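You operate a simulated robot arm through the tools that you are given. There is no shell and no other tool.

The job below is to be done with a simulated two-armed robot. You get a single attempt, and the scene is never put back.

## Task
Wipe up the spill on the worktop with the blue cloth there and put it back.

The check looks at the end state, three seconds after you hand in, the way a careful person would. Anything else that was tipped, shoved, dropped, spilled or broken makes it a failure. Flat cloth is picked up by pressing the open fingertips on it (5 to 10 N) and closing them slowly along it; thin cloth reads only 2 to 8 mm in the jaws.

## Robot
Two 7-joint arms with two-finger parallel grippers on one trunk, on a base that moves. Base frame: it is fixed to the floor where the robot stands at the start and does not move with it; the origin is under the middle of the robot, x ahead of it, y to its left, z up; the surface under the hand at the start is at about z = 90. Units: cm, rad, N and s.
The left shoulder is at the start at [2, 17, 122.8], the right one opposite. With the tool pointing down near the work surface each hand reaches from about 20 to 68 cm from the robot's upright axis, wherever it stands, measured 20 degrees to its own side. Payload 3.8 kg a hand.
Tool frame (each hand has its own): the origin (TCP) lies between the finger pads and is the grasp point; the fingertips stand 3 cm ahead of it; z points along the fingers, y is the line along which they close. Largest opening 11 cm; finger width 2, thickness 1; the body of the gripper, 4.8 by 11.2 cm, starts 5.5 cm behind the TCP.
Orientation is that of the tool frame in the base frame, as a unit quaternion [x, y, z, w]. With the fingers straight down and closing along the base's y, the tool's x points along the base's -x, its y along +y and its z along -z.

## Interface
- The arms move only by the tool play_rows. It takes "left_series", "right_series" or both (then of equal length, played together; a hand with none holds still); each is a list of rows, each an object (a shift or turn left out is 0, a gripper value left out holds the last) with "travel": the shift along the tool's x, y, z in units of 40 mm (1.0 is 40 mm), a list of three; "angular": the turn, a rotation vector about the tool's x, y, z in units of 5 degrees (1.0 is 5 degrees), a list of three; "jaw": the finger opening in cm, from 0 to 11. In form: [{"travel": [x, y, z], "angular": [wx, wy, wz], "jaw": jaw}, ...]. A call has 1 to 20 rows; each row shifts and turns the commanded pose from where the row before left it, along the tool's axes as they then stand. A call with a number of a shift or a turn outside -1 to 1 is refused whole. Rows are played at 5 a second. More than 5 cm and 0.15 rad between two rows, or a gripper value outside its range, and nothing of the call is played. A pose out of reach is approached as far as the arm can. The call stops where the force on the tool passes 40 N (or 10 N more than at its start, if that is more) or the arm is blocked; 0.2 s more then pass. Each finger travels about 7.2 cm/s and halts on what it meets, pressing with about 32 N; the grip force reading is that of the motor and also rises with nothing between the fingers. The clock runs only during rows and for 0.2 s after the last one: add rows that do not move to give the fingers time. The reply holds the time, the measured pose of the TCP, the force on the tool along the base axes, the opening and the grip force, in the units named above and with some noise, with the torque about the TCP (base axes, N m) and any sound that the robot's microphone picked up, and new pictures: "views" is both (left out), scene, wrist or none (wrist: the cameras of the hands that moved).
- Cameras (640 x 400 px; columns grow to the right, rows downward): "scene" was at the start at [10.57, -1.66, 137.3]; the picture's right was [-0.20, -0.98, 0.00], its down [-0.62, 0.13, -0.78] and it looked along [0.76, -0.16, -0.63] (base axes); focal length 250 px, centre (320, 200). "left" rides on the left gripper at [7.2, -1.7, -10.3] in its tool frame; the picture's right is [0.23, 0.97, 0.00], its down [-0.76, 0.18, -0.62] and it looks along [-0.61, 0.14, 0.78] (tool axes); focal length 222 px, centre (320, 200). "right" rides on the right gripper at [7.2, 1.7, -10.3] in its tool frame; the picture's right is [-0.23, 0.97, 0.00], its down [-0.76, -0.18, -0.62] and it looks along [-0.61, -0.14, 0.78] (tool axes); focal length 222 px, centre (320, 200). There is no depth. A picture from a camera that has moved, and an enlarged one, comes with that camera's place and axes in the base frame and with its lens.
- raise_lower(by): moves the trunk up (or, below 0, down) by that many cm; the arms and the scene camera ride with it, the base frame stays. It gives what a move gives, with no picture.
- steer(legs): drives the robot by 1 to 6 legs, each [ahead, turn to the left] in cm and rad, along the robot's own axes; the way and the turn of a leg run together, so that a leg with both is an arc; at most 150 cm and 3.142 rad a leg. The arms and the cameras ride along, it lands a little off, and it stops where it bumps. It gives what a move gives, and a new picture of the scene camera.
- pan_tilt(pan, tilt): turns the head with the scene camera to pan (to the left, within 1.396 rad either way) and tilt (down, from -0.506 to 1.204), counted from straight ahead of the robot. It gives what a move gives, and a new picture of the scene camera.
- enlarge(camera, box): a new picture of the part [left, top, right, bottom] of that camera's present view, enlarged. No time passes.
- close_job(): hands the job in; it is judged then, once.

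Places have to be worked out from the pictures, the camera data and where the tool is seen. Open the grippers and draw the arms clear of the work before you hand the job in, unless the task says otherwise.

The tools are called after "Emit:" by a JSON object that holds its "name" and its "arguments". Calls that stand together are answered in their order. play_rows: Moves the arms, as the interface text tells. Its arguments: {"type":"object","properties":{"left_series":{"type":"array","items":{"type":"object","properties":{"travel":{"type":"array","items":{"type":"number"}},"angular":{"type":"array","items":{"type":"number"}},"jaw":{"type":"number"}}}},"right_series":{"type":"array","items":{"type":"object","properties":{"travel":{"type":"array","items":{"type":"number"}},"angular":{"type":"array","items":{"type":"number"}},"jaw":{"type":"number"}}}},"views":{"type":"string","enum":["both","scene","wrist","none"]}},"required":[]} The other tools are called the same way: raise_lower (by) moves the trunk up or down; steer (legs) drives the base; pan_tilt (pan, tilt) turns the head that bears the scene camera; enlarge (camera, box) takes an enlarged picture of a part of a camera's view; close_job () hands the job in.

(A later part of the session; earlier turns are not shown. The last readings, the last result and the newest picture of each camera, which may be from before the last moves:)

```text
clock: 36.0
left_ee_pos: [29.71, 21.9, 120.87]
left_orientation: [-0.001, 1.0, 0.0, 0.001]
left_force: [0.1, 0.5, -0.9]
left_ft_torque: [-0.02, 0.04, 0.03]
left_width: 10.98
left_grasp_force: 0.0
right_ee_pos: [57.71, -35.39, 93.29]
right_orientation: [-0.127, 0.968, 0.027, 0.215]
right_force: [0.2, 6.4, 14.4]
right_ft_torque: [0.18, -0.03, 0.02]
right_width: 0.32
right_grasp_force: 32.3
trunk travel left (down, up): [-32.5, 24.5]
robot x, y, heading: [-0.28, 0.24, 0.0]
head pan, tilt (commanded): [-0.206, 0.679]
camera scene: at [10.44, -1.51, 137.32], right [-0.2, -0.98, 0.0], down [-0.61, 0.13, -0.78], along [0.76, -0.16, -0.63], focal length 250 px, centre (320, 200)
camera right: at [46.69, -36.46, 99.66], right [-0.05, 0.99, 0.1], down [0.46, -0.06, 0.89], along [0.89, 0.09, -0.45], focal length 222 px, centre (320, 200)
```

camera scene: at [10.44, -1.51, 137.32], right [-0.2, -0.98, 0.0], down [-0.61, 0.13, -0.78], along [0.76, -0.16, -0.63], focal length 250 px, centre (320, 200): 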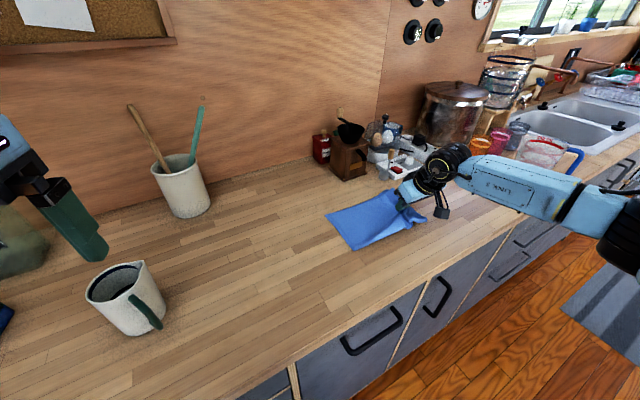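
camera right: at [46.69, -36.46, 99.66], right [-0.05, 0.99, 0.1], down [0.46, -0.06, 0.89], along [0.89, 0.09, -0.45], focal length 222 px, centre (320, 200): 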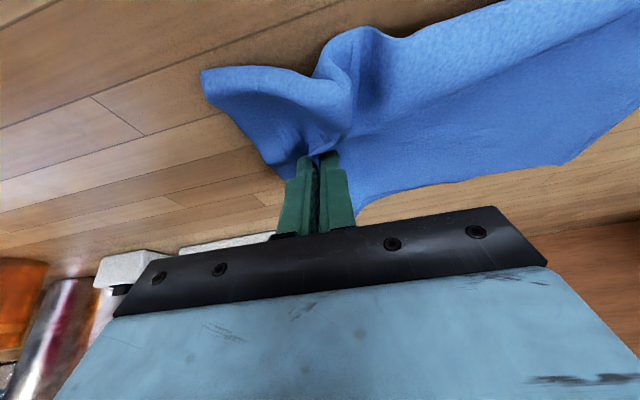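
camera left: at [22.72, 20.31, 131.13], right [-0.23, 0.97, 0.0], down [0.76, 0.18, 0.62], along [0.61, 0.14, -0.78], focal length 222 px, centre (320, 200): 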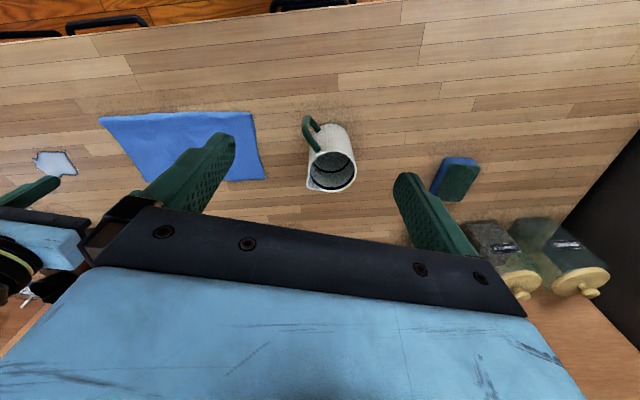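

The press is 14 N here, which is fine. I'll move outward and cover the x≈60 strip going left and then the x≈62 strip going right.

Emit:
{"name": "play_rows", "arguments": {"right_series": [{"travel": [-0.219, -0.065, 0.09]}, {"travel": [-0.219, -0.065, 0.095]}, {"travel": [-0.073, 0.302, 0.034]}, {"travel": [-0.073, 0.302, 0.034]}, {"travel": [-0.073, 0.302, 0.034]}, {"travel": [-0.073, 0.302, 0.034]}, {"travel": [-0.073, 0.302, 0.034]}, {"travel": [-0.073, 0.302, 0.034]}, {"travel": [-0.073, 0.302, 0.034]}, {"travel": [-0.073, 0.302, 0.034]}, {"travel": [-0.219, -0.065, 0.102]}, {"travel": [-0.25, -0.074, 0.117]}, {"travel": [0.073, -0.302, -0.034]}, {"travel": [0.073, -0.302, -0.034]}, {"travel": [0.073, -0.302, -0.034]}, {"travel": [0.073, -0.302, -0.034]}, {"travel": [0.073, -0.302, -0.034]}, {"travel": [0.073, -0.302, -0.034]}, {"travel": [0.073, -0.302, -0.034]}, {}], "views": "both"}}

```text
clock: 40.2
left_ee_pos: [29.85, 21.94, 120.78]
left_orientation: [-0.001, 1.0, 0.0, 0.0]
left_force: [-0.3, 0.7, 0.2]
left_ft_torque: [0.0, 0.03, 0.02]
left_width: 11.02
left_grasp_force: 0.1
right_ee_pos: [61.78, -34.11, 93.17]
right_orientation: [-0.127, 0.968, 0.028, 0.214]
right_force: [-0.7, 2.3, 6.7]
right_ft_torque: [0.13, -0.02, -0.01]
right_width: 0.34
right_grasp_force: 31.2
trunk travel left (down, up): [-32.5, 24.5]
robot x, y, heading: [-0.2, 0.33, -0.0]
head pan, tilt (commanded): [-0.206, 0.679]
camera scene: at [10.5, -1.57, 137.31], right [-0.2, -0.98, 0.0], down [-0.61, 0.13, -0.78], along [0.76, -0.16, -0.63], focal length 250 px, centre (320, 200)
camera right: at [50.86, -35.2, 99.69], right [-0.05, 0.99, 0.1], down [0.46, -0.06, 0.89], along [0.89, 0.09, -0.45], focal length 222 px, centre (320, 200)
```

scene: 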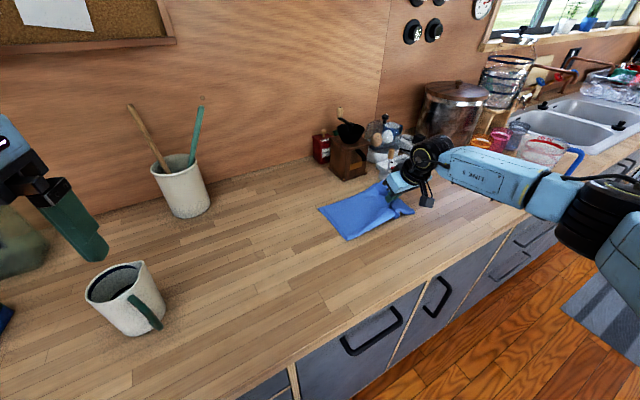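
right: 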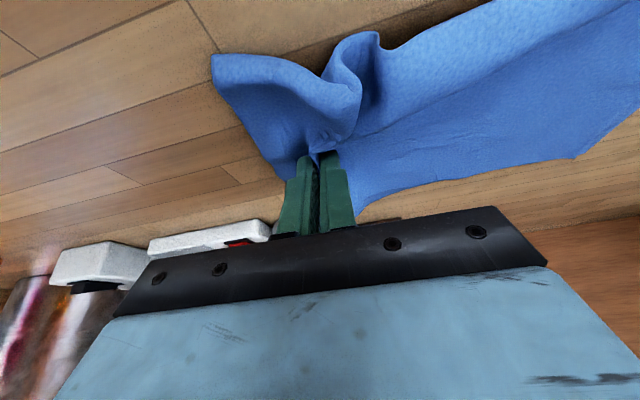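

I'll wipe back left over the same strip, then keep sliding the cloth left with a lighter press so the spill area can be inspected.

Emit:
{"name": "play_rows", "arguments": {"right_series": [{"travel": [-0.073, 0.302, 0.034]}, {"travel": [-0.073, 0.302, 0.034]}, {"travel": [-0.073, 0.302, 0.034]}, {"travel": [-0.073, 0.302, 0.034]}, {"travel": [-0.073, 0.302, 0.034]}, {"travel": [-0.073, 0.302, 0.034]}, {"travel": [-0.073, 0.302, 0.034]}, {"travel": [-0.073, 0.302, 0.034]}, {"travel": [-0.018, 0, -0.04]}, {"travel": [0.0066, 0.3125, -0.003]}, {"travel": [0.0066, 0.3125, -0.003]}, {"travel": [0.0066, 0.3125, -0.003]}, {"travel": [0.0066, 0.3125, -0.003]}, {"travel": [0.0066, 0.3125, -0.003]}, {"travel": [0.0066, 0.3125, -0.003]}, {"travel": [0.0066, 0.3125, -0.003]}, {}], "views": "both"}}

Emit:
{"name": "enlarge", "arguments": {"camera": "right", "box": [0, 40, 260, 220]}}

Emit:
{"name": "enlarge", "arguments": {"camera": "scene", "box": [310, 160, 450, 260]}}

```text
clock: 43.8
left_ee_pos: [29.78, 21.95, 120.85]
left_orientation: [0.0, 1.0, 0.0, 0.0]
left_force: [-0.3, 0.1, 0.0]
left_ft_torque: [0.0, 0.01, 0.05]
left_width: 11.0
left_grasp_force: 0.1
right_ee_pos: [59.21, -15.69, 93.27]
right_orientation: [-0.127, 0.968, 0.028, 0.215]
right_force: [-0.1, -1.1, 3.4]
right_ft_torque: [-0.01, -0.01, -0.01]
right_width: 0.34
right_grasp_force: 32.1
trunk travel left (down, up): [-32.5, 24.5]
robot x, y, heading: [-0.29, -0.06, 0.005]
head pan, tilt (commanded): [-0.206, 0.679]
camera scene: at [10.55, -1.68, 137.3], right [-0.2, -0.98, 0.0], down [-0.62, 0.13, -0.78], along [0.76, -0.16, -0.63], focal length 250 px, centre (320, 200)
camera right: at [48.3, -16.72, 99.75], right [-0.05, 0.99, 0.1], down [0.46, -0.06, 0.89], along [0.89, 0.09, -0.45], focal length 222 px, centre (320, 200)
```

scene: 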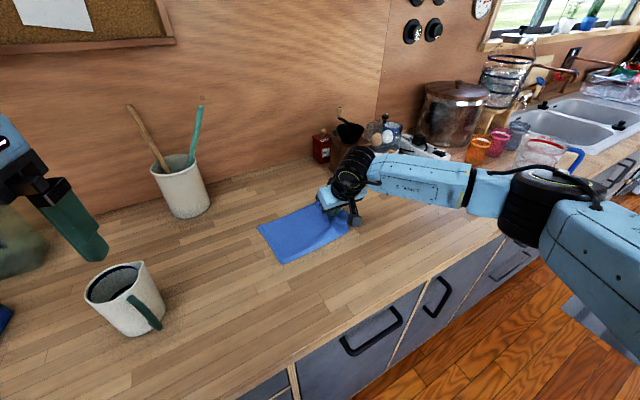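
right: 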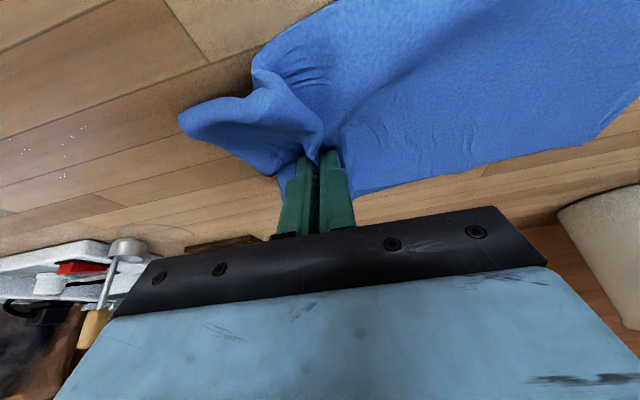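

```text
2.22 times, centred on (130, 130) of right
camera zoom: at [48.3, -16.72, 99.75], right [-0.05, 0.99, 0.1], down [0.46, -0.06, 0.89], along [0.89, 0.09, -0.45], focal length 494 px, centre (742, 356)
```

zoom: 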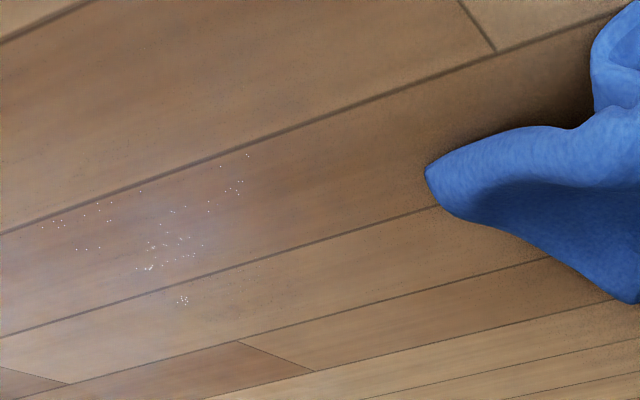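

```text
4.00 times, centred on (380, 210) of scene
camera zoom: at [10.55, -1.68, 137.3], right [-0.2, -0.98, 0.0], down [-0.62, 0.13, -0.78], along [0.76, -0.16, -0.63], focal length 999 px, centre (80, 160)
```

zoom: 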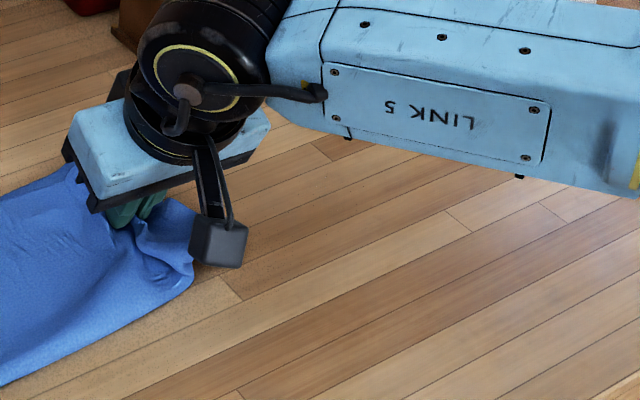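

The spill area now looks like clean wood, with only tiny sparkles scattered over (56–61, -26 to -32). I'll do another round of passes on strips between the earlier ones to take up the last of it.

Emit:
{"name": "play_rows", "arguments": {"right_series": [{"travel": [0.147, -0.319, -0.069]}, {"travel": [0.147, -0.319, -0.069]}, {"travel": [0.147, -0.319, -0.069]}, {"travel": [0.147, -0.319, -0.069]}, {"travel": [0.147, -0.319, -0.069]}, {"travel": [0.147, -0.319, -0.069]}, {"travel": [0.016, 0, 0.035]}, {"travel": [0.073, -0.302, -0.034]}, {"travel": [0.073, -0.302, -0.034]}, {"travel": [0.073, -0.302, -0.034]}, {"travel": [0.073, -0.302, -0.034]}, {"travel": [0.073, -0.302, -0.034]}, {"travel": [0.073, -0.302, -0.034]}, {"travel": [0.073, -0.302, -0.034]}, {"travel": [0.073, -0.302, -0.034]}, {}], "views": "none"}}

```text
clock: 47.2
left_ee_pos: [29.78, 21.87, 120.88]
left_orientation: [0.001, 1.0, -0.001, 0.001]
left_force: [-0.5, 0.4, -0.2]
left_ft_torque: [0.03, -0.01, 0.0]
left_width: 10.97
left_grasp_force: 0.0
right_ee_pos: [57.45, -34.19, 93.36]
right_orientation: [-0.128, 0.968, 0.028, 0.215]
right_force: [-0.5, 1.8, 4.1]
right_ft_torque: [0.06, 0.01, 0.0]
right_width: 0.35
right_grasp_force: 31.8
trunk travel left (down, up): [-32.5, 24.5]
robot x, y, heading: [0.22, 0.03, 0.002]
head pan, tilt (commanded): [-0.206, 0.679]
```

The press is 4 N here. I'll add about 1 mm and make a left pass and a right pass, shifting outward between them.

Emit:
{"name": "play_rows", "arguments": {"right_series": [{"travel": [0.012, 0, 0.026]}, {"travel": [-0.073, 0.302, 0.034]}, {"travel": [-0.073, 0.302, 0.034]}, {"travel": [-0.073, 0.302, 0.034]}, {"travel": [-0.073, 0.302, 0.034]}, {"travel": [-0.073, 0.302, 0.034]}, {"travel": [-0.073, 0.302, 0.034]}, {"travel": [-0.073, 0.302, 0.034]}, {"travel": [-0.073, 0.302, 0.034]}, {"travel": [-0.219, -0.065, 0.102]}, {"travel": [-0.11, -0.033, 0.051]}, {"travel": [0.073, -0.302, -0.034]}, {"travel": [0.073, -0.302, -0.034]}, {"travel": [0.073, -0.302, -0.034]}, {"travel": [0.073, -0.302, -0.034]}, {"travel": [0.073, -0.302, -0.034]}, {"travel": [0.073, -0.302, -0.034]}, {"travel": [0.073, -0.302, -0.034]}, {"travel": [0.073, -0.302, -0.034]}, {}], "views": "wrist"}}

```text
clock: 51.4
left_ee_pos: [29.71, 22.0, 120.7]
left_orientation: [0.0, 1.0, 0.0, 0.001]
left_force: [-0.7, -0.4, -0.1]
left_ft_torque: [0.03, -0.03, 0.02]
left_width: 11.01
left_grasp_force: 0.0
right_ee_pos: [59.03, -34.06, 93.43]
right_orientation: [-0.127, 0.968, 0.028, 0.216]
right_force: [0.3, 5.7, 14.3]
right_ft_torque: [0.2, -0.05, -0.01]
right_width: 0.33
right_grasp_force: 31.8
trunk travel left (down, up): [-32.5, 24.5]
robot x, y, heading: [0.19, 0.06, -0.0]
head pan, tilt (commanded): [-0.206, 0.679]
camera right: at [48.05, -35.19, 99.65], right [-0.05, 0.99, 0.1], down [0.46, -0.06, 0.89], along [0.89, 0.09, -0.45], focal length 222 px, centre (320, 200)
```

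right: 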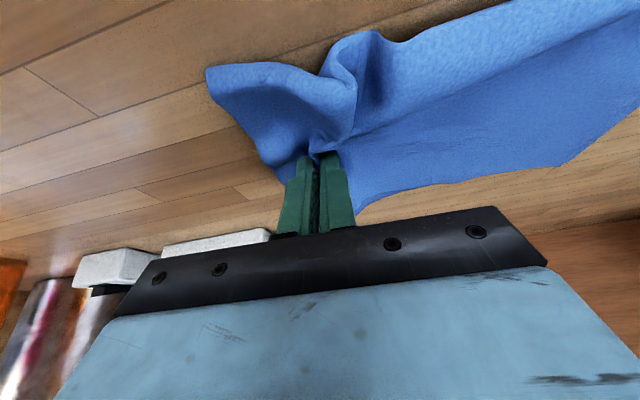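

The press is 14 N. I'll wipe left at x≈59, step outward, and wipe right at x≈61.

Emit:
{"name": "play_rows", "arguments": {"right_series": [{"travel": [-0.073, 0.302, 0.03]}, {"travel": [-0.073, 0.302, 0.034]}, {"travel": [-0.073, 0.302, 0.034]}, {"travel": [-0.073, 0.302, 0.034]}, {"travel": [-0.073, 0.302, 0.034]}, {"travel": [-0.073, 0.302, 0.034]}, {"travel": [-0.073, 0.302, 0.034]}, {"travel": [-0.219, -0.065, 0.102]}, {"travel": [-0.16, -0.048, 0.075]}, {"travel": [0.073, -0.302, -0.034]}, {"travel": [0.073, -0.302, -0.034]}, {"travel": [0.073, -0.302, -0.034]}, {"travel": [0.073, -0.302, -0.034]}, {"travel": [0.073, -0.302, -0.034]}, {"travel": [0.073, -0.302, -0.034]}, {"travel": [0.073, -0.302, -0.034]}, {}], "views": "none"}}

```text
clock: 55.0
left_ee_pos: [29.76, 22.04, 120.8]
left_orientation: [0.0, 1.0, -0.001, 0.001]
left_force: [0.4, 0.2, 0.4]
left_ft_torque: [-0.02, 0.01, -0.02]
left_width: 11.01
left_grasp_force: 0.0
right_ee_pos: [60.57, -34.08, 93.38]
right_orientation: [-0.127, 0.968, 0.027, 0.215]
right_force: [0.0, 6.2, 14.3]
right_ft_torque: [0.19, -0.02, 0.02]
right_width: 0.34
right_grasp_force: 31.7
trunk travel left (down, up): [-32.5, 24.5]
robot x, y, heading: [0.24, -0.16, -0.002]
head pan, tilt (commanded): [-0.206, 0.679]
```

That pass ended with 14 N of press. I'll wipe left once more, then slide the cloth left with a lighter press and inspect again.

Emit:
{"name": "play_rows", "arguments": {"right_series": [{"travel": [-0.073, 0.302, 0.03]}, {"travel": [-0.073, 0.302, 0.034]}, {"travel": [-0.073, 0.302, 0.034]}, {"travel": [-0.073, 0.302, 0.034]}, {"travel": [-0.073, 0.302, 0.034]}, {"travel": [-0.073, 0.302, 0.034]}, {"travel": [-0.073, 0.302, 0.034]}, {"travel": [-0.073, 0.302, 0.034]}, {"travel": [-0.018, 0, -0.045]}, {"travel": [0.03, 0.3125, -0.014]}, {"travel": [0.03, 0.3125, -0.014]}, {"travel": [0.03, 0.3125, -0.014]}, {"travel": [0.03, 0.3125, -0.014]}, {"travel": [0.03, 0.3125, -0.014]}, {"travel": [0.03, 0.3125, -0.014]}, {"travel": [0.03, 0.3125, -0.014]}, {"travel": [0.03, 0.3125, -0.014]}, {"travel": [0.03, 0.3125, -0.014]}, {}], "views": "both"}}

Emit:
{"name": "enlarge", "arguments": {"camera": "right", "box": [0, 40, 260, 220]}}

Emit:
{"name": "enlarge", "arguments": {"camera": "scene", "box": [250, 160, 450, 280]}}

```text
clock: 59.0
left_ee_pos: [29.74, 21.81, 120.84]
left_orientation: [0.0, 1.0, 0.0, 0.0]
left_force: [0.5, -0.4, 0.4]
left_ft_torque: [-0.01, 0.0, 0.0]
left_width: 11.0
left_grasp_force: 0.0
right_ee_pos: [56.74, -13.56, 93.32]
right_orientation: [-0.127, 0.968, 0.028, 0.214]
right_force: [0.6, -1.0, 1.5]
right_ft_torque: [-0.04, 0.01, -0.01]
right_width: 0.33
right_grasp_force: 31.7
trunk travel left (down, up): [-32.5, 24.5]
robot x, y, heading: [-0.15, 0.15, 0.004]
head pan, tilt (commanded): [-0.206, 0.679]
camera scene: at [10.56, -1.67, 137.3], right [-0.2, -0.98, 0.0], down [-0.62, 0.13, -0.78], along [0.76, -0.16, -0.63], focal length 250 px, centre (320, 200)
camera right: at [45.72, -14.67, 99.74], right [-0.05, 0.99, 0.1], down [0.46, -0.06, 0.89], along [0.89, 0.09, -0.45], focal length 222 px, centre (320, 200)
```

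scene: 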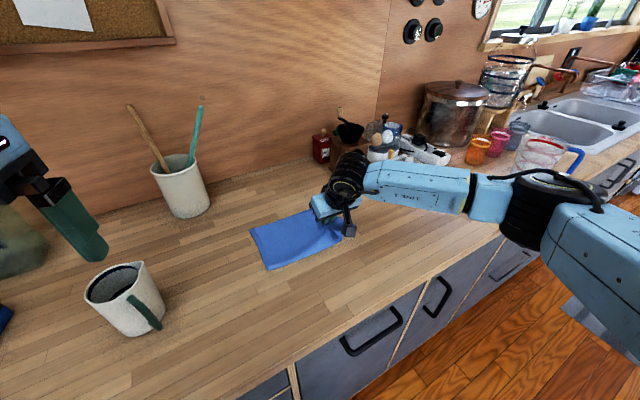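
right: 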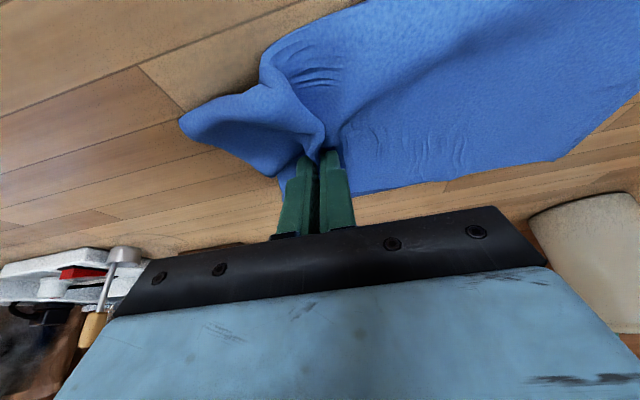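

```text
2.22 times, centred on (130, 130) of right
camera zoom: at [45.72, -14.67, 99.74], right [-0.05, 0.99, 0.1], down [0.46, -0.06, 0.89], along [0.89, 0.09, -0.45], focal length 494 px, centre (742, 356)
```

zoom: 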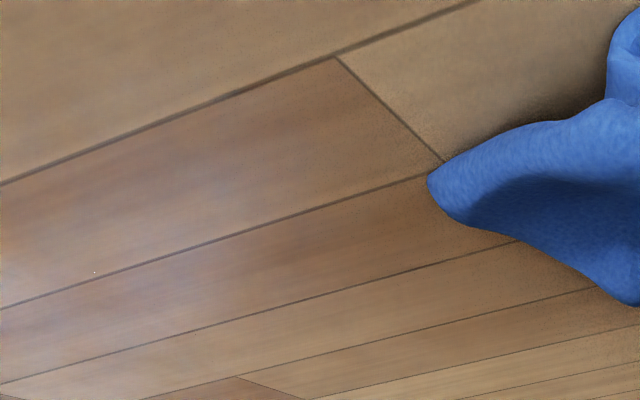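

```text
3.20 times, centred on (350, 220) of scene
camera zoom: at [10.56, -1.67, 137.3], right [-0.2, -0.98, 0.0], down [-0.62, 0.13, -0.78], along [0.76, -0.16, -0.63], focal length 799 px, centre (224, 136)
```

zoom: 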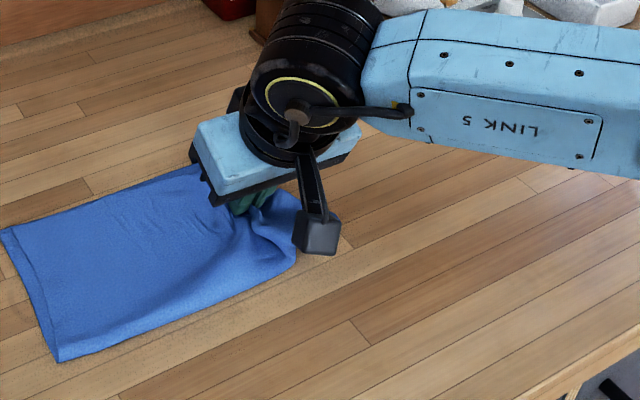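

The worktop where the spill was is clean. The cloth's left corners are now shifted about (7.4,-8.4) from their starting places, so I'll slide it back that way and then stand the tool upright again.

Emit:
{"name": "play_rows", "arguments": {"right_series": [{"travel": [0.136, 0.309, -0.0635]}, {"travel": [0.136, 0.309, -0.0635]}, {"travel": [0.136, 0.309, -0.0635]}, {"travel": [0.136, 0.309, -0.0635]}, {"travel": [0.136, 0.309, -0.0635]}, {"travel": [0.136, 0.309, -0.0635]}, {"travel": [0.136, 0.309, -0.0635]}, {"angular": [0, 1, 0]}, {"angular": [0, 1, 0]}, {"angular": [0, 1, 0]}, {"angular": [0, 1, 0]}, {"angular": [0, 1, 0]}, {}], "views": "both"}}

Emit:
{"name": "enlarge", "arguments": {"camera": "scene", "box": [190, 180, 410, 330]}}

```text
clock: 61.8
left_ee_pos: [29.8, 21.91, 120.74]
left_orientation: [0.001, 1.0, 0.0, 0.0]
left_force: [0.0, 0.2, 0.2]
left_ft_torque: [-0.04, -0.01, 0.0]
left_width: 11.0
left_grasp_force: 0.0
right_ee_pos: [50.37, -6.31, 93.38]
right_orientation: [-0.13, 0.991, 0.0, -0.001]
right_force: [0.8, 0.6, -0.5]
right_ft_torque: [0.03, 0.01, -0.02]
right_width: 0.33
right_grasp_force: 31.9
trunk travel left (down, up): [-32.5, 24.5]
robot x, y, heading: [-0.02, 0.12, 0.0]
head pan, tilt (commanded): [-0.206, 0.679]
camera scene: at [10.56, -1.68, 137.3], right [-0.2, -0.98, 0.0], down [-0.62, 0.13, -0.78], along [0.76, -0.16, -0.63], focal length 250 px, centre (320, 200)
camera right: at [43.04, -6.45, 103.85], right [-0.03, 1.0, 0.0], down [0.78, 0.03, 0.62], along [0.62, 0.02, -0.78], focal length 222 px, centre (320, 200)
```

scene: 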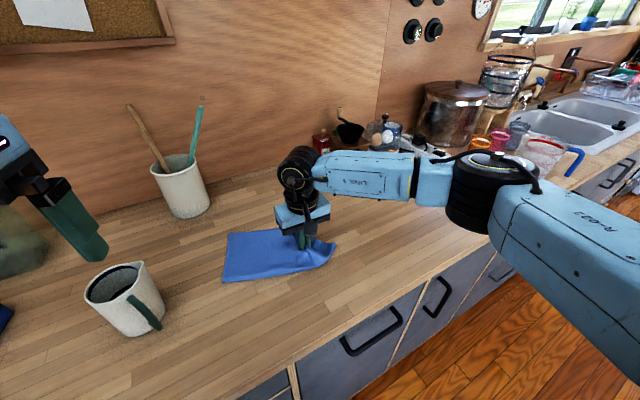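
right: 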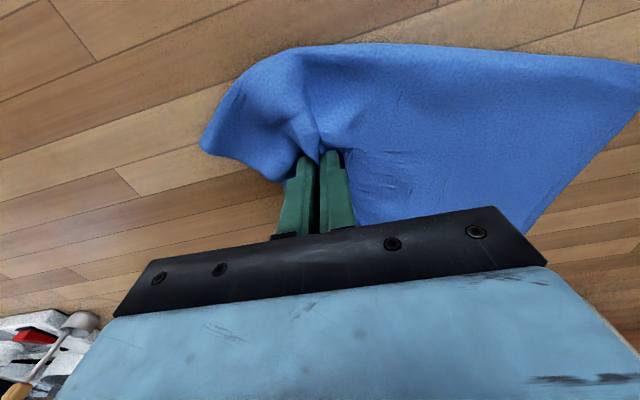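

```text
2.67 times, centred on (300, 255) of scene
camera zoom: at [10.56, -1.68, 137.3], right [-0.2, -0.98, 0.0], down [-0.62, 0.13, -0.78], along [0.76, -0.16, -0.63], focal length 666 px, centre (373, 53)
```

zoom: 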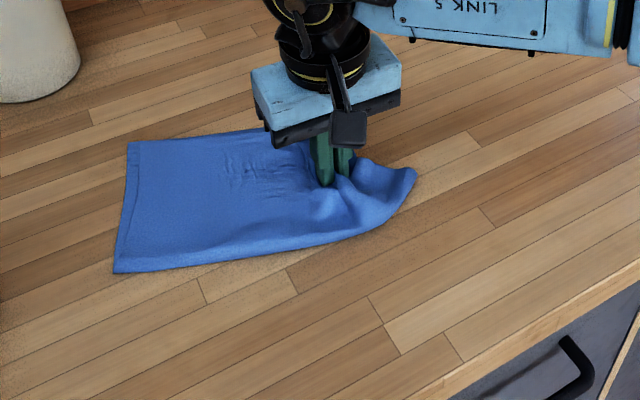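

The cloth is nearly back, but it swung around the grip: its left edge is now at x 44.5–59, y≈12.5, about 7 cm too far from me. I'll keep the right grip as an anchor and use the left hand on the left end, first turning the left gripper 90° so it is narrow towards the right hand.

Emit:
{"name": "play_rows", "arguments": {"left_series": [{"angular": [0, 0, 1]}, {"angular": [0, 0, 1]}, {"angular": [0, 0, 1]}, {"angular": [0, 0, 1]}, {"angular": [0, 0, 1]}, {"angular": [0, 0, 1]}, {"angular": [0, 0, 1]}, {"angular": [0, 0, 1]}, {"angular": [0, 0, 1]}, {"angular": [0, 0, 1]}, {"angular": [0, 0, 1]}, {"angular": [0, 0, 1]}, {"angular": [0, 0, 1]}, {"angular": [0, 0, 1]}, {"angular": [0, 0, 1]}, {"angular": [0, 0, 1]}, {"angular": [0, 0, 1]}, {"angular": [0, 0, 1]}, {}], "views": "both"}}

```text
clock: 65.8
left_ee_pos: [29.82, 22.07, 120.84]
left_orientation: [0.708, 0.706, -0.001, 0.0]
left_force: [-0.1, -0.3, -0.3]
left_ft_torque: [0.01, 0.02, 0.01]
left_width: 11.01
left_grasp_force: 0.0
right_ee_pos: [50.4, -6.36, 93.41]
right_orientation: [-0.13, 0.992, 0.0, -0.001]
right_force: [0.1, -0.7, 0.7]
right_ft_torque: [0.02, -0.01, -0.03]
right_width: 0.33
right_grasp_force: 31.4
trunk travel left (down, up): [-32.5, 24.5]
robot x, y, heading: [-0.15, 0.02, 0.002]
head pan, tilt (commanded): [-0.206, 0.679]
camera scene: at [10.57, -1.66, 137.3], right [-0.2, -0.98, 0.0], down [-0.62, 0.13, -0.78], along [0.76, -0.16, -0.63], focal length 250 px, centre (320, 200)
camera left: at [28.26, 29.18, 131.18], right [0.97, 0.23, 0.0], down [0.18, -0.76, 0.62], along [0.14, -0.61, -0.78], focal length 222 px, centre (320, 200)
```

scene: 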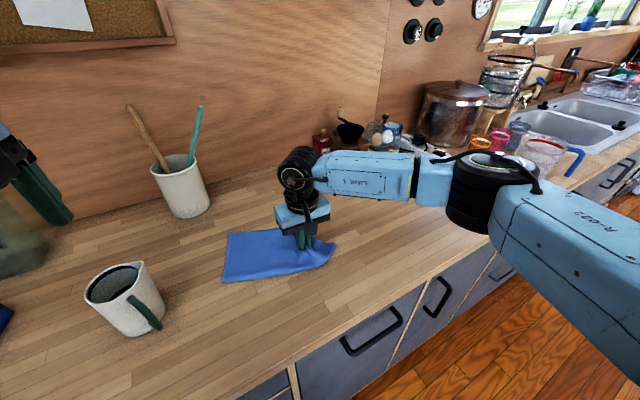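
left: 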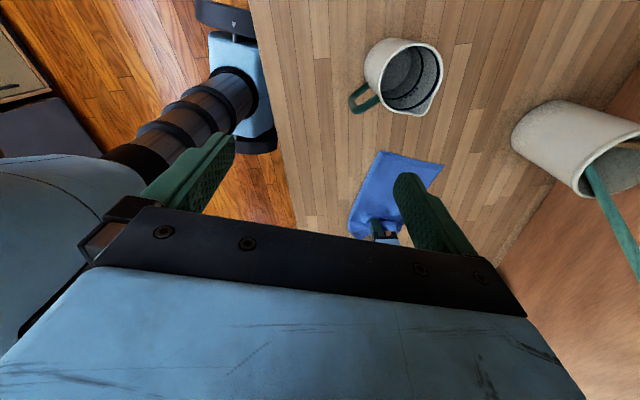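

The left camera confirms the cloth's left edge at about (44.3,12.2) to (58.9,12.3), with the mug handle clear at (35,21). I'll bring the left hand over the middle of that left end and partly down, with the jaw at 4 cm.

Emit:
{"name": "play_rows", "arguments": {"left_series": [{"travel": [-0.5125, 0.883, 0], "jaw": 4}, {"travel": [-0.5125, 0.883, 0]}, {"travel": [-0.5125, 0.883, 0]}, {"travel": [-0.5125, 0.883, 0]}, {"travel": [-0.5125, 0.883, 0]}, {"travel": [-0.5125, 0.883, 0]}, {"travel": [0, 0, 0.8]}, {"travel": [0, 0, 0.8]}, {"travel": [0, 0, 0.8]}, {"travel": [0, 0, 0.8]}, {"travel": [0, 0, 0.8]}, {}], "views": "both"}}

```text
clock: 68.4
left_ee_pos: [51.13, 9.67, 104.98]
left_orientation: [0.707, 0.707, -0.001, 0.0]
left_force: [1.0, 0.0, 0.0]
left_ft_torque: [0.01, -0.02, -0.02]
left_width: 4.02
left_grasp_force: 0.1
right_ee_pos: [50.35, -6.26, 93.41]
right_orientation: [-0.131, 0.991, 0.0, 0.0]
right_force: [0.8, -0.7, -0.9]
right_ft_torque: [0.0, -0.03, -0.02]
right_width: 0.33
right_grasp_force: 32.1
trunk travel left (down, up): [-32.5, 24.5]
robot x, y, heading: [0.13, -0.15, -0.002]
head pan, tilt (commanded): [-0.206, 0.679]
camera scene: at [10.56, -1.67, 137.3], right [-0.2, -0.98, 0.0], down [-0.62, 0.13, -0.78], along [0.76, -0.16, -0.63], focal length 250 px, centre (320, 200)
camera left: at [49.5, 16.85, 115.19], right [0.97, 0.23, 0.0], down [0.18, -0.76, 0.62], along [0.14, -0.61, -0.78], focal length 222 px, centre (320, 200)
```

scene: 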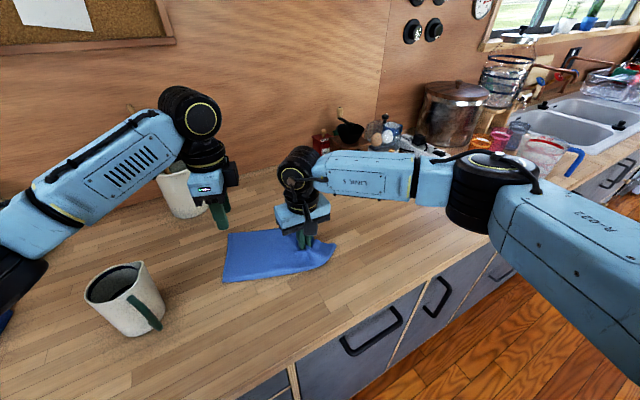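
left: 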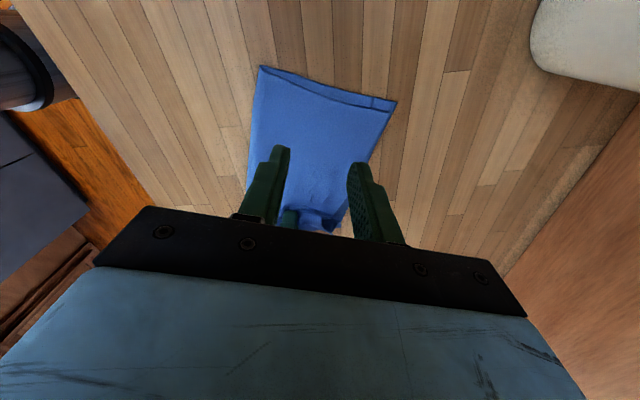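

The fingers are centred over the left end, about 2.6 cm inside the edge. I'll descend to just above the cloth.

Emit:
{"name": "play_rows", "arguments": {"left_series": [{"travel": [0, 0, 0.6]}, {"travel": [0, 0, 0.6]}, {"travel": [0, 0, 0.6]}, {"travel": [0, 0, 0.6]}, {"travel": [0, 0, 0.25]}, {"travel": [0, 0, 0.1]}, {}], "views": "wrist"}}

```text
clock: 70.0
left_ee_pos: [51.1, 9.7, 93.8]
left_orientation: [0.708, 0.707, 0.0, 0.0]
left_force: [-0.1, -0.4, -0.6]
left_ft_torque: [0.01, -0.02, 0.03]
left_width: 4.0
left_grasp_force: 0.0
right_ee_pos: [50.52, -6.37, 93.31]
right_orientation: [-0.131, 0.991, 0.0, 0.0]
right_force: [0.2, -0.3, -0.3]
right_ft_torque: [0.0, -0.01, 0.02]
right_width: 0.33
right_grasp_force: 32.1
trunk travel left (down, up): [-32.5, 24.5]
robot x, y, heading: [0.07, 0.34, 0.004]
head pan, tilt (commanded): [-0.206, 0.679]
camera left: at [49.48, 16.9, 104.2], right [0.97, 0.23, 0.0], down [0.18, -0.76, 0.62], along [0.14, -0.61, -0.78], focal length 222 px, centre (320, 200)
```

left: 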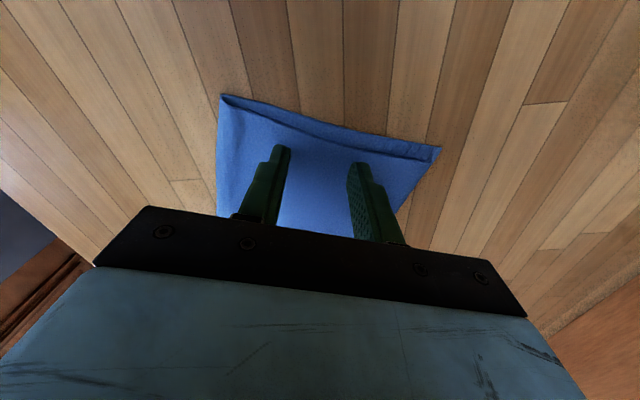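

The left tips are about 8 mm above the worktop with no contact. I'll take fine steps down.

Emit:
{"name": "play_rows", "arguments": {"left_series": [{"travel": [0, 0, 0.05]}, {"travel": [0, 0, 0.05]}, {"travel": [0, 0, 0.04]}, {}], "views": "none"}}

```text
clock: 71.0
left_ee_pos: [51.2, 9.59, 93.32]
left_orientation: [0.707, 0.707, 0.0, -0.001]
left_force: [0.1, -0.5, -0.2]
left_ft_torque: [0.02, -0.04, 0.02]
left_width: 4.01
left_grasp_force: 0.0
right_ee_pos: [50.32, -6.29, 93.35]
right_orientation: [-0.131, 0.991, 0.0, 0.0]
right_force: [-0.2, 0.3, 0.9]
right_ft_torque: [0.04, 0.01, -0.01]
right_width: 0.34
right_grasp_force: 32.0
trunk travel left (down, up): [-32.5, 24.5]
robot x, y, heading: [-0.02, 0.23, 0.003]
head pan, tilt (commanded): [-0.206, 0.679]
```

There is no contact yet at z=93.3, so I'll go down 2 to 3 mm more.

Emit:
{"name": "play_rows", "arguments": {"left_series": [{"travel": [0, 0, 0.03]}, {"travel": [0, 0, 0.03]}, {}], "views": "none"}}

```text
clock: 71.8
left_ee_pos: [51.04, 9.55, 93.14]
left_orientation: [0.707, 0.707, 0.002, 0.002]
left_force: [1.6, 1.1, 12.8]
left_ft_torque: [0.13, 0.02, -0.02]
left_width: 3.98
left_grasp_force: 0.0
right_ee_pos: [50.57, -6.28, 93.32]
right_orientation: [-0.131, 0.991, 0.0, 0.0]
right_force: [0.9, -1.4, -0.8]
right_ft_torque: [0.0, -0.04, 0.02]
right_width: 0.35
right_grasp_force: 31.6
trunk travel left (down, up): [-32.5, 24.5]
robot x, y, heading: [-0.43, 0.39, -0.001]
head pan, tilt (commanded): [-0.206, 0.679]
```

The left hand reads 12.8 N, slightly above the wanted range, so I'll ease off about half a millimetre and close the jaws slowly.

Emit:
{"name": "play_rows", "arguments": {"left_series": [{"travel": [0, 0, -0.012]}, {"jaw": 3.7}, {"jaw": 3.4}, {"jaw": 3.1}, {"jaw": 2.8}, {"jaw": 2.5}, {"jaw": 2.2}, {"jaw": 1.9}, {"jaw": 1.6}, {"jaw": 1.3}, {"jaw": 1.0}, {"jaw": 0.7}, {"jaw": 0.4}, {"jaw": 0.2}, {"jaw": 0}, {}, {}], "views": "both"}}

```text
clock: 75.4
left_ee_pos: [50.97, 9.63, 93.26]
left_orientation: [0.708, 0.707, 0.0, 0.002]
left_force: [-3.1, 2.5, 18.3]
left_ft_torque: [0.14, 0.02, 0.01]
left_width: 0.28
left_grasp_force: 31.9
right_ee_pos: [50.31, -6.32, 93.49]
right_orientation: [-0.131, 0.991, 0.0, 0.001]
right_force: [0.0, 0.8, -0.8]
right_ft_torque: [-0.01, 0.0, 0.0]
right_width: 0.36
right_grasp_force: 32.0
trunk travel left (down, up): [-32.5, 24.5]
robot x, y, heading: [0.45, 0.37, 0.001]
head pan, tilt (commanded): [-0.206, 0.679]
camera scene: at [10.4, -1.67, 137.32], right [-0.2, -0.98, 0.0], down [-0.61, 0.13, -0.78], along [0.76, -0.16, -0.63], focal length 250 px, centre (320, 200)
camera left: at [49.37, 16.82, 103.54], right [0.97, 0.23, 0.0], down [0.18, -0.76, 0.62], along [0.14, -0.61, -0.78], focal length 222 px, centre (320, 200)
```

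scene: 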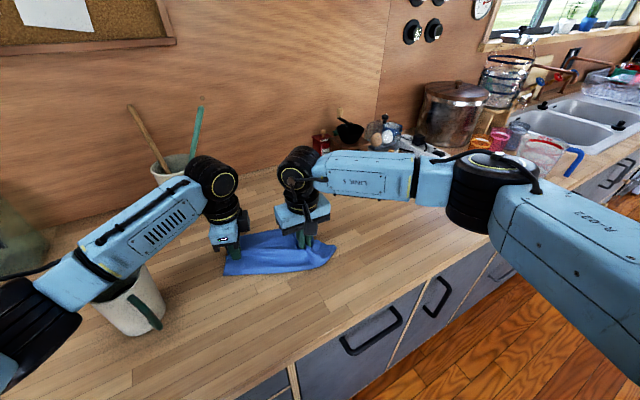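
left: 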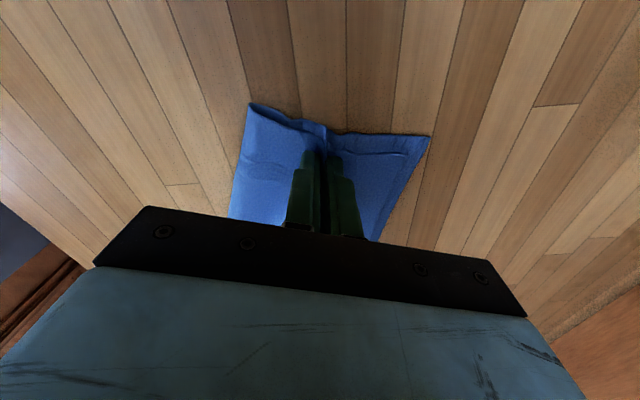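

Both hands now hold the cloth (left jaws at 2.8 mm), and the left forearm passes a few cm above the mug, so I'll watch that. I'll ease the left press and swing the left end toward me in small steps while the right hand follows slightly.

Emit:
{"name": "play_rows", "arguments": {"left_series": [{"travel": [0, 0, -0.04]}, {"travel": [0.035, -0.25, 0]}, {"travel": [0.035, -0.25, 0]}, {}], "right_series": [{}, {"travel": [0.022, 0.075, 0]}, {"travel": [0.022, 0.075, 0]}, {}], "views": "both"}}

Emit:
{"name": "enlarge", "arguments": {"camera": "scene", "box": [50, 180, 270, 350]}}

```text
clock: 76.4
left_ee_pos: [49.08, 9.86, 93.21]
left_orientation: [0.707, 0.707, 0.0, 0.0]
left_force: [1.2, -1.1, 5.1]
left_ft_torque: [0.02, -0.03, -0.02]
left_width: 0.31
left_grasp_force: 32.1
right_ee_pos: [50.11, -5.8, 93.31]
right_orientation: [-0.13, 0.991, 0.0, 0.0]
right_force: [0.0, 0.1, -0.1]
right_ft_torque: [0.02, -0.02, -0.03]
right_width: 0.33
right_grasp_force: 32.2
trunk travel left (down, up): [-32.5, 24.5]
robot x, y, heading: [-0.09, 0.13, -0.005]
head pan, tilt (commanded): [-0.206, 0.679]
camera scene: at [10.55, -1.68, 137.3], right [-0.2, -0.98, 0.0], down [-0.62, 0.13, -0.78], along [0.76, -0.16, -0.63], focal length 250 px, centre (320, 200)
camera right: at [42.68, -5.95, 103.8], right [-0.03, 1.0, 0.0], down [0.78, 0.03, 0.62], along [0.62, 0.02, -0.78], focal length 222 px, centre (320, 200)
camera left: at [47.5, 17.1, 103.56], right [0.97, 0.23, 0.0], down [0.18, -0.76, 0.62], along [0.14, -0.61, -0.78], focal length 222 px, centre (320, 200)
```

scene: 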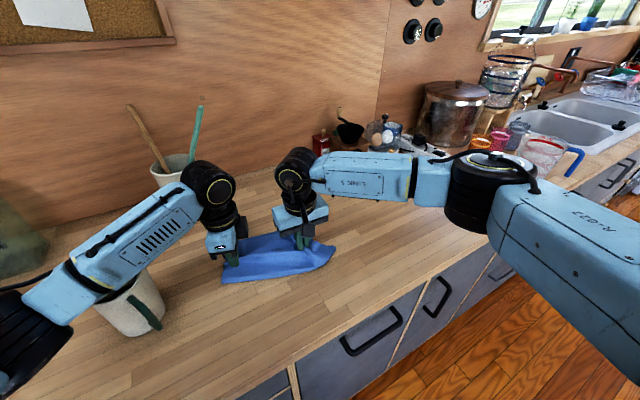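
right: 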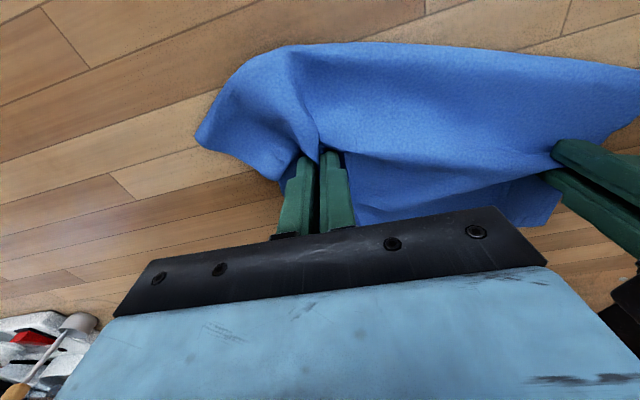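
left: 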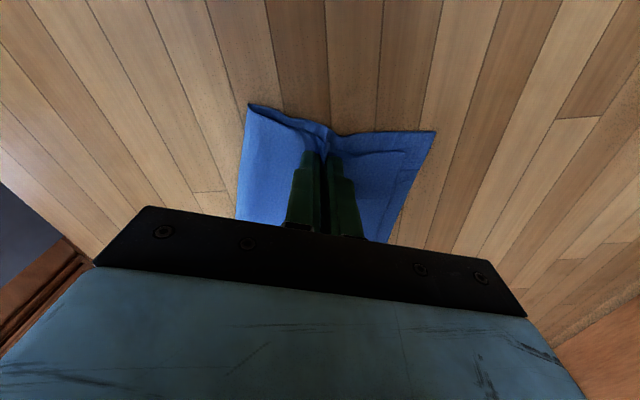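

```text
2.35 times, centred on (160, 265) of scene
camera zoom: at [10.55, -1.68, 137.3], right [-0.2, -0.98, 0.0], down [-0.62, 0.13, -0.78], along [0.76, -0.16, -0.63], focal length 588 px, centre (696, 47)
```

zoom: 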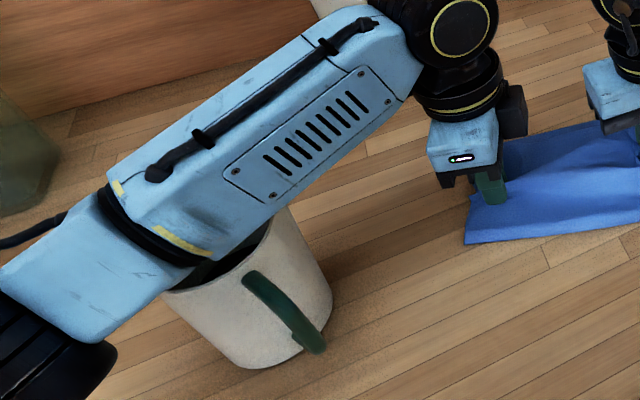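

The mug hasn't moved, and I estimate the forearm is about 4 cm above its rim. I'll finish swinging the left end the remaining 3.6 cm, with the right hand following by about 1 cm.

Emit:
{"name": "play_rows", "arguments": {"left_series": [{"travel": [0.067, -0.3, 0]}, {"travel": [0.067, -0.3, 0]}, {"travel": [0.067, -0.3, 0]}, {}], "right_series": [{"travel": [0.027, 0.0935, 0]}, {"travel": [0.027, 0.0935, 0]}, {"travel": [0.027, 0.0935, 0]}, {}], "views": "both"}}

Emit:
{"name": "enlarge", "arguments": {"camera": "scene", "box": [60, 180, 380, 360]}}

```text
clock: 77.4
left_ee_pos: [45.44, 10.67, 93.24]
left_orientation: [0.707, 0.707, 0.001, -0.001]
left_force: [0.7, 0.2, 1.5]
left_ft_torque: [0.07, -0.01, -0.01]
left_width: 0.3
left_grasp_force: 32.2
right_ee_pos: [49.53, -4.8, 93.44]
right_orientation: [-0.131, 0.991, 0.0, 0.0]
right_force: [0.7, -1.0, 0.3]
right_ft_torque: [0.02, 0.04, 0.01]
right_width: 0.32
right_grasp_force: 32.5
trunk travel left (down, up): [-32.5, 24.5]
robot x, y, heading: [0.03, -0.22, -0.001]
head pan, tilt (commanded): [-0.206, 0.679]
camera scene: at [10.56, -1.67, 137.3], right [-0.2, -0.98, 0.0], down [-0.62, 0.13, -0.78], along [0.76, -0.16, -0.63], focal length 250 px, centre (320, 200)
camera right: at [42.09, -4.96, 103.77], right [-0.03, 1.0, 0.0], down [0.78, 0.03, 0.62], along [0.62, 0.02, -0.78], focal length 222 px, centre (320, 200)
camera left: at [43.84, 17.92, 103.6], right [0.97, 0.23, 0.0], down [0.18, -0.76, 0.62], along [0.14, -0.61, -0.78], focal length 222 px, centre (320, 200)
```

scene: 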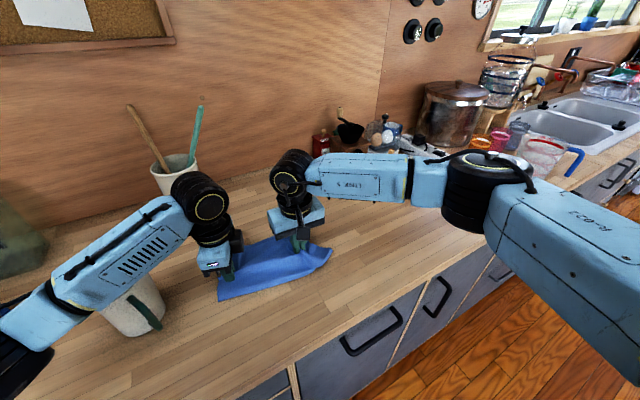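
right: 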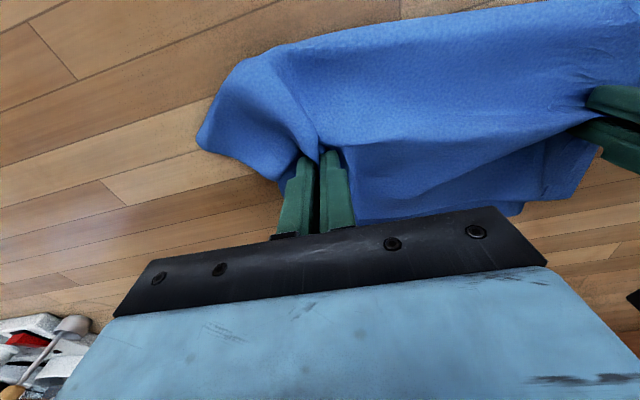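
left: 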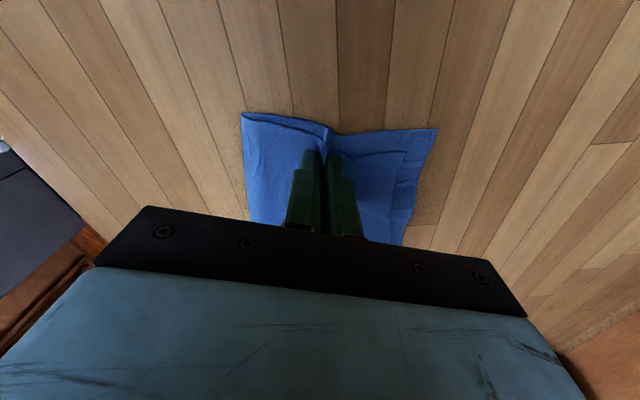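

```text
2.00 times, centred on (220, 270) of scene
camera zoom: at [10.56, -1.67, 137.3], right [-0.2, -0.98, 0.0], down [-0.62, 0.13, -0.78], along [0.76, -0.16, -0.63], focal length 500 px, centre (520, 60)
```

zoom: 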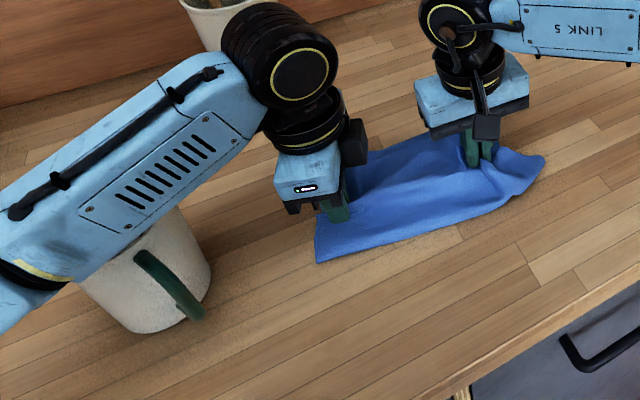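

The left edge is now at about (40,12.7) to (52,14.4), close to its start of (37.8,11.3) to (51.9,15.1), and the mug is untouched. I'll shift the left hand about 1 cm toward me and turn it 10° to match the original angle.

Emit:
{"name": "play_rows", "arguments": {"left_series": [{"travel": [0.0, -0.15, 0], "angular": [0, 0, -1]}, {"travel": [0.0, -0.15, 0], "angular": [0, 0, -1]}, {}], "views": "both"}}

```text
clock: 78.2
left_ee_pos: [44.36, 10.63, 93.29]
left_orientation: [0.643, 0.766, 0.0, 0.0]
left_force: [0.5, 0.1, 0.3]
left_ft_torque: [0.0, -0.01, -0.04]
left_width: 0.3
left_grasp_force: 32.4
right_ee_pos: [49.37, -4.85, 93.42]
right_orientation: [-0.13, 0.991, 0.001, 0.0]
right_force: [-1.2, -0.6, 0.4]
right_ft_torque: [0.02, -0.01, -0.03]
right_width: 0.33
right_grasp_force: 32.0
trunk travel left (down, up): [-32.5, 24.5]
robot x, y, heading: [0.02, 0.04, 0.001]
head pan, tilt (commanded): [-0.206, 0.679]
camera scene: at [10.57, -1.66, 137.3], right [-0.2, -0.98, 0.0], down [-0.62, 0.13, -0.78], along [0.76, -0.16, -0.63], focal length 250 px, centre (320, 200)
camera left: at [41.44, 17.42, 103.63], right [0.92, 0.39, 0.0], down [0.31, -0.72, 0.62], along [0.25, -0.57, -0.78], focal length 222 px, centre (320, 200)
```

scene: 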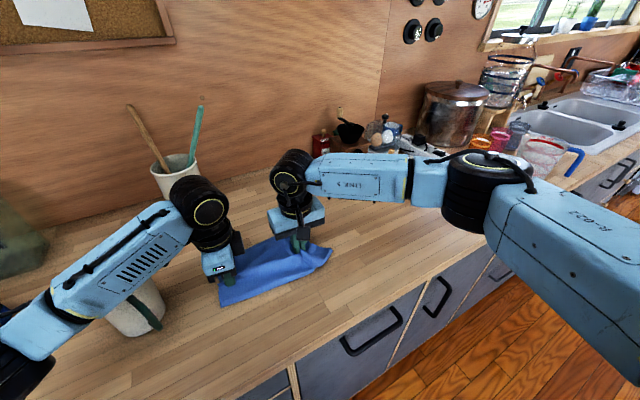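
left: 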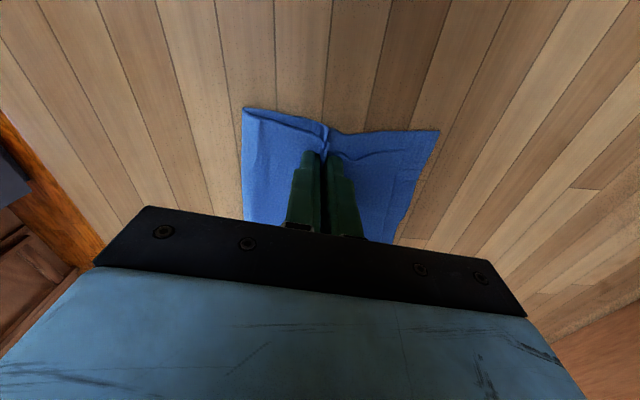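

The left edge now lies at about (38.8,11.9) to (50.5,15.5), which matches the original nicely. Holding it there, I'll press the right fingertips lightly before opening them along the cloth to spread the fold.

Emit:
{"name": "play_rows", "arguments": {"right_series": [{"travel": [0, 0, 0.03]}, {"travel": [0, 0, 0.03]}, {}], "views": "none"}}

```text
clock: 79.0
left_ee_pos: [44.18, 10.68, 93.33]
left_orientation: [0.643, 0.766, 0.0, -0.001]
left_force: [0.2, 0.4, 1.2]
left_ft_torque: [0.01, 0.01, -0.04]
left_width: 0.29
left_grasp_force: 32.2
right_ee_pos: [49.44, -4.88, 93.27]
right_orientation: [-0.129, 0.992, 0.0, 0.001]
right_force: [0.0, -2.8, 11.2]
right_ft_torque: [-0.08, 0.04, 0.01]
right_width: 0.34
right_grasp_force: 31.7
trunk travel left (down, up): [-32.5, 24.5]
robot x, y, heading: [-0.03, -0.15, 0.002]
head pan, tilt (commanded): [-0.206, 0.679]
```

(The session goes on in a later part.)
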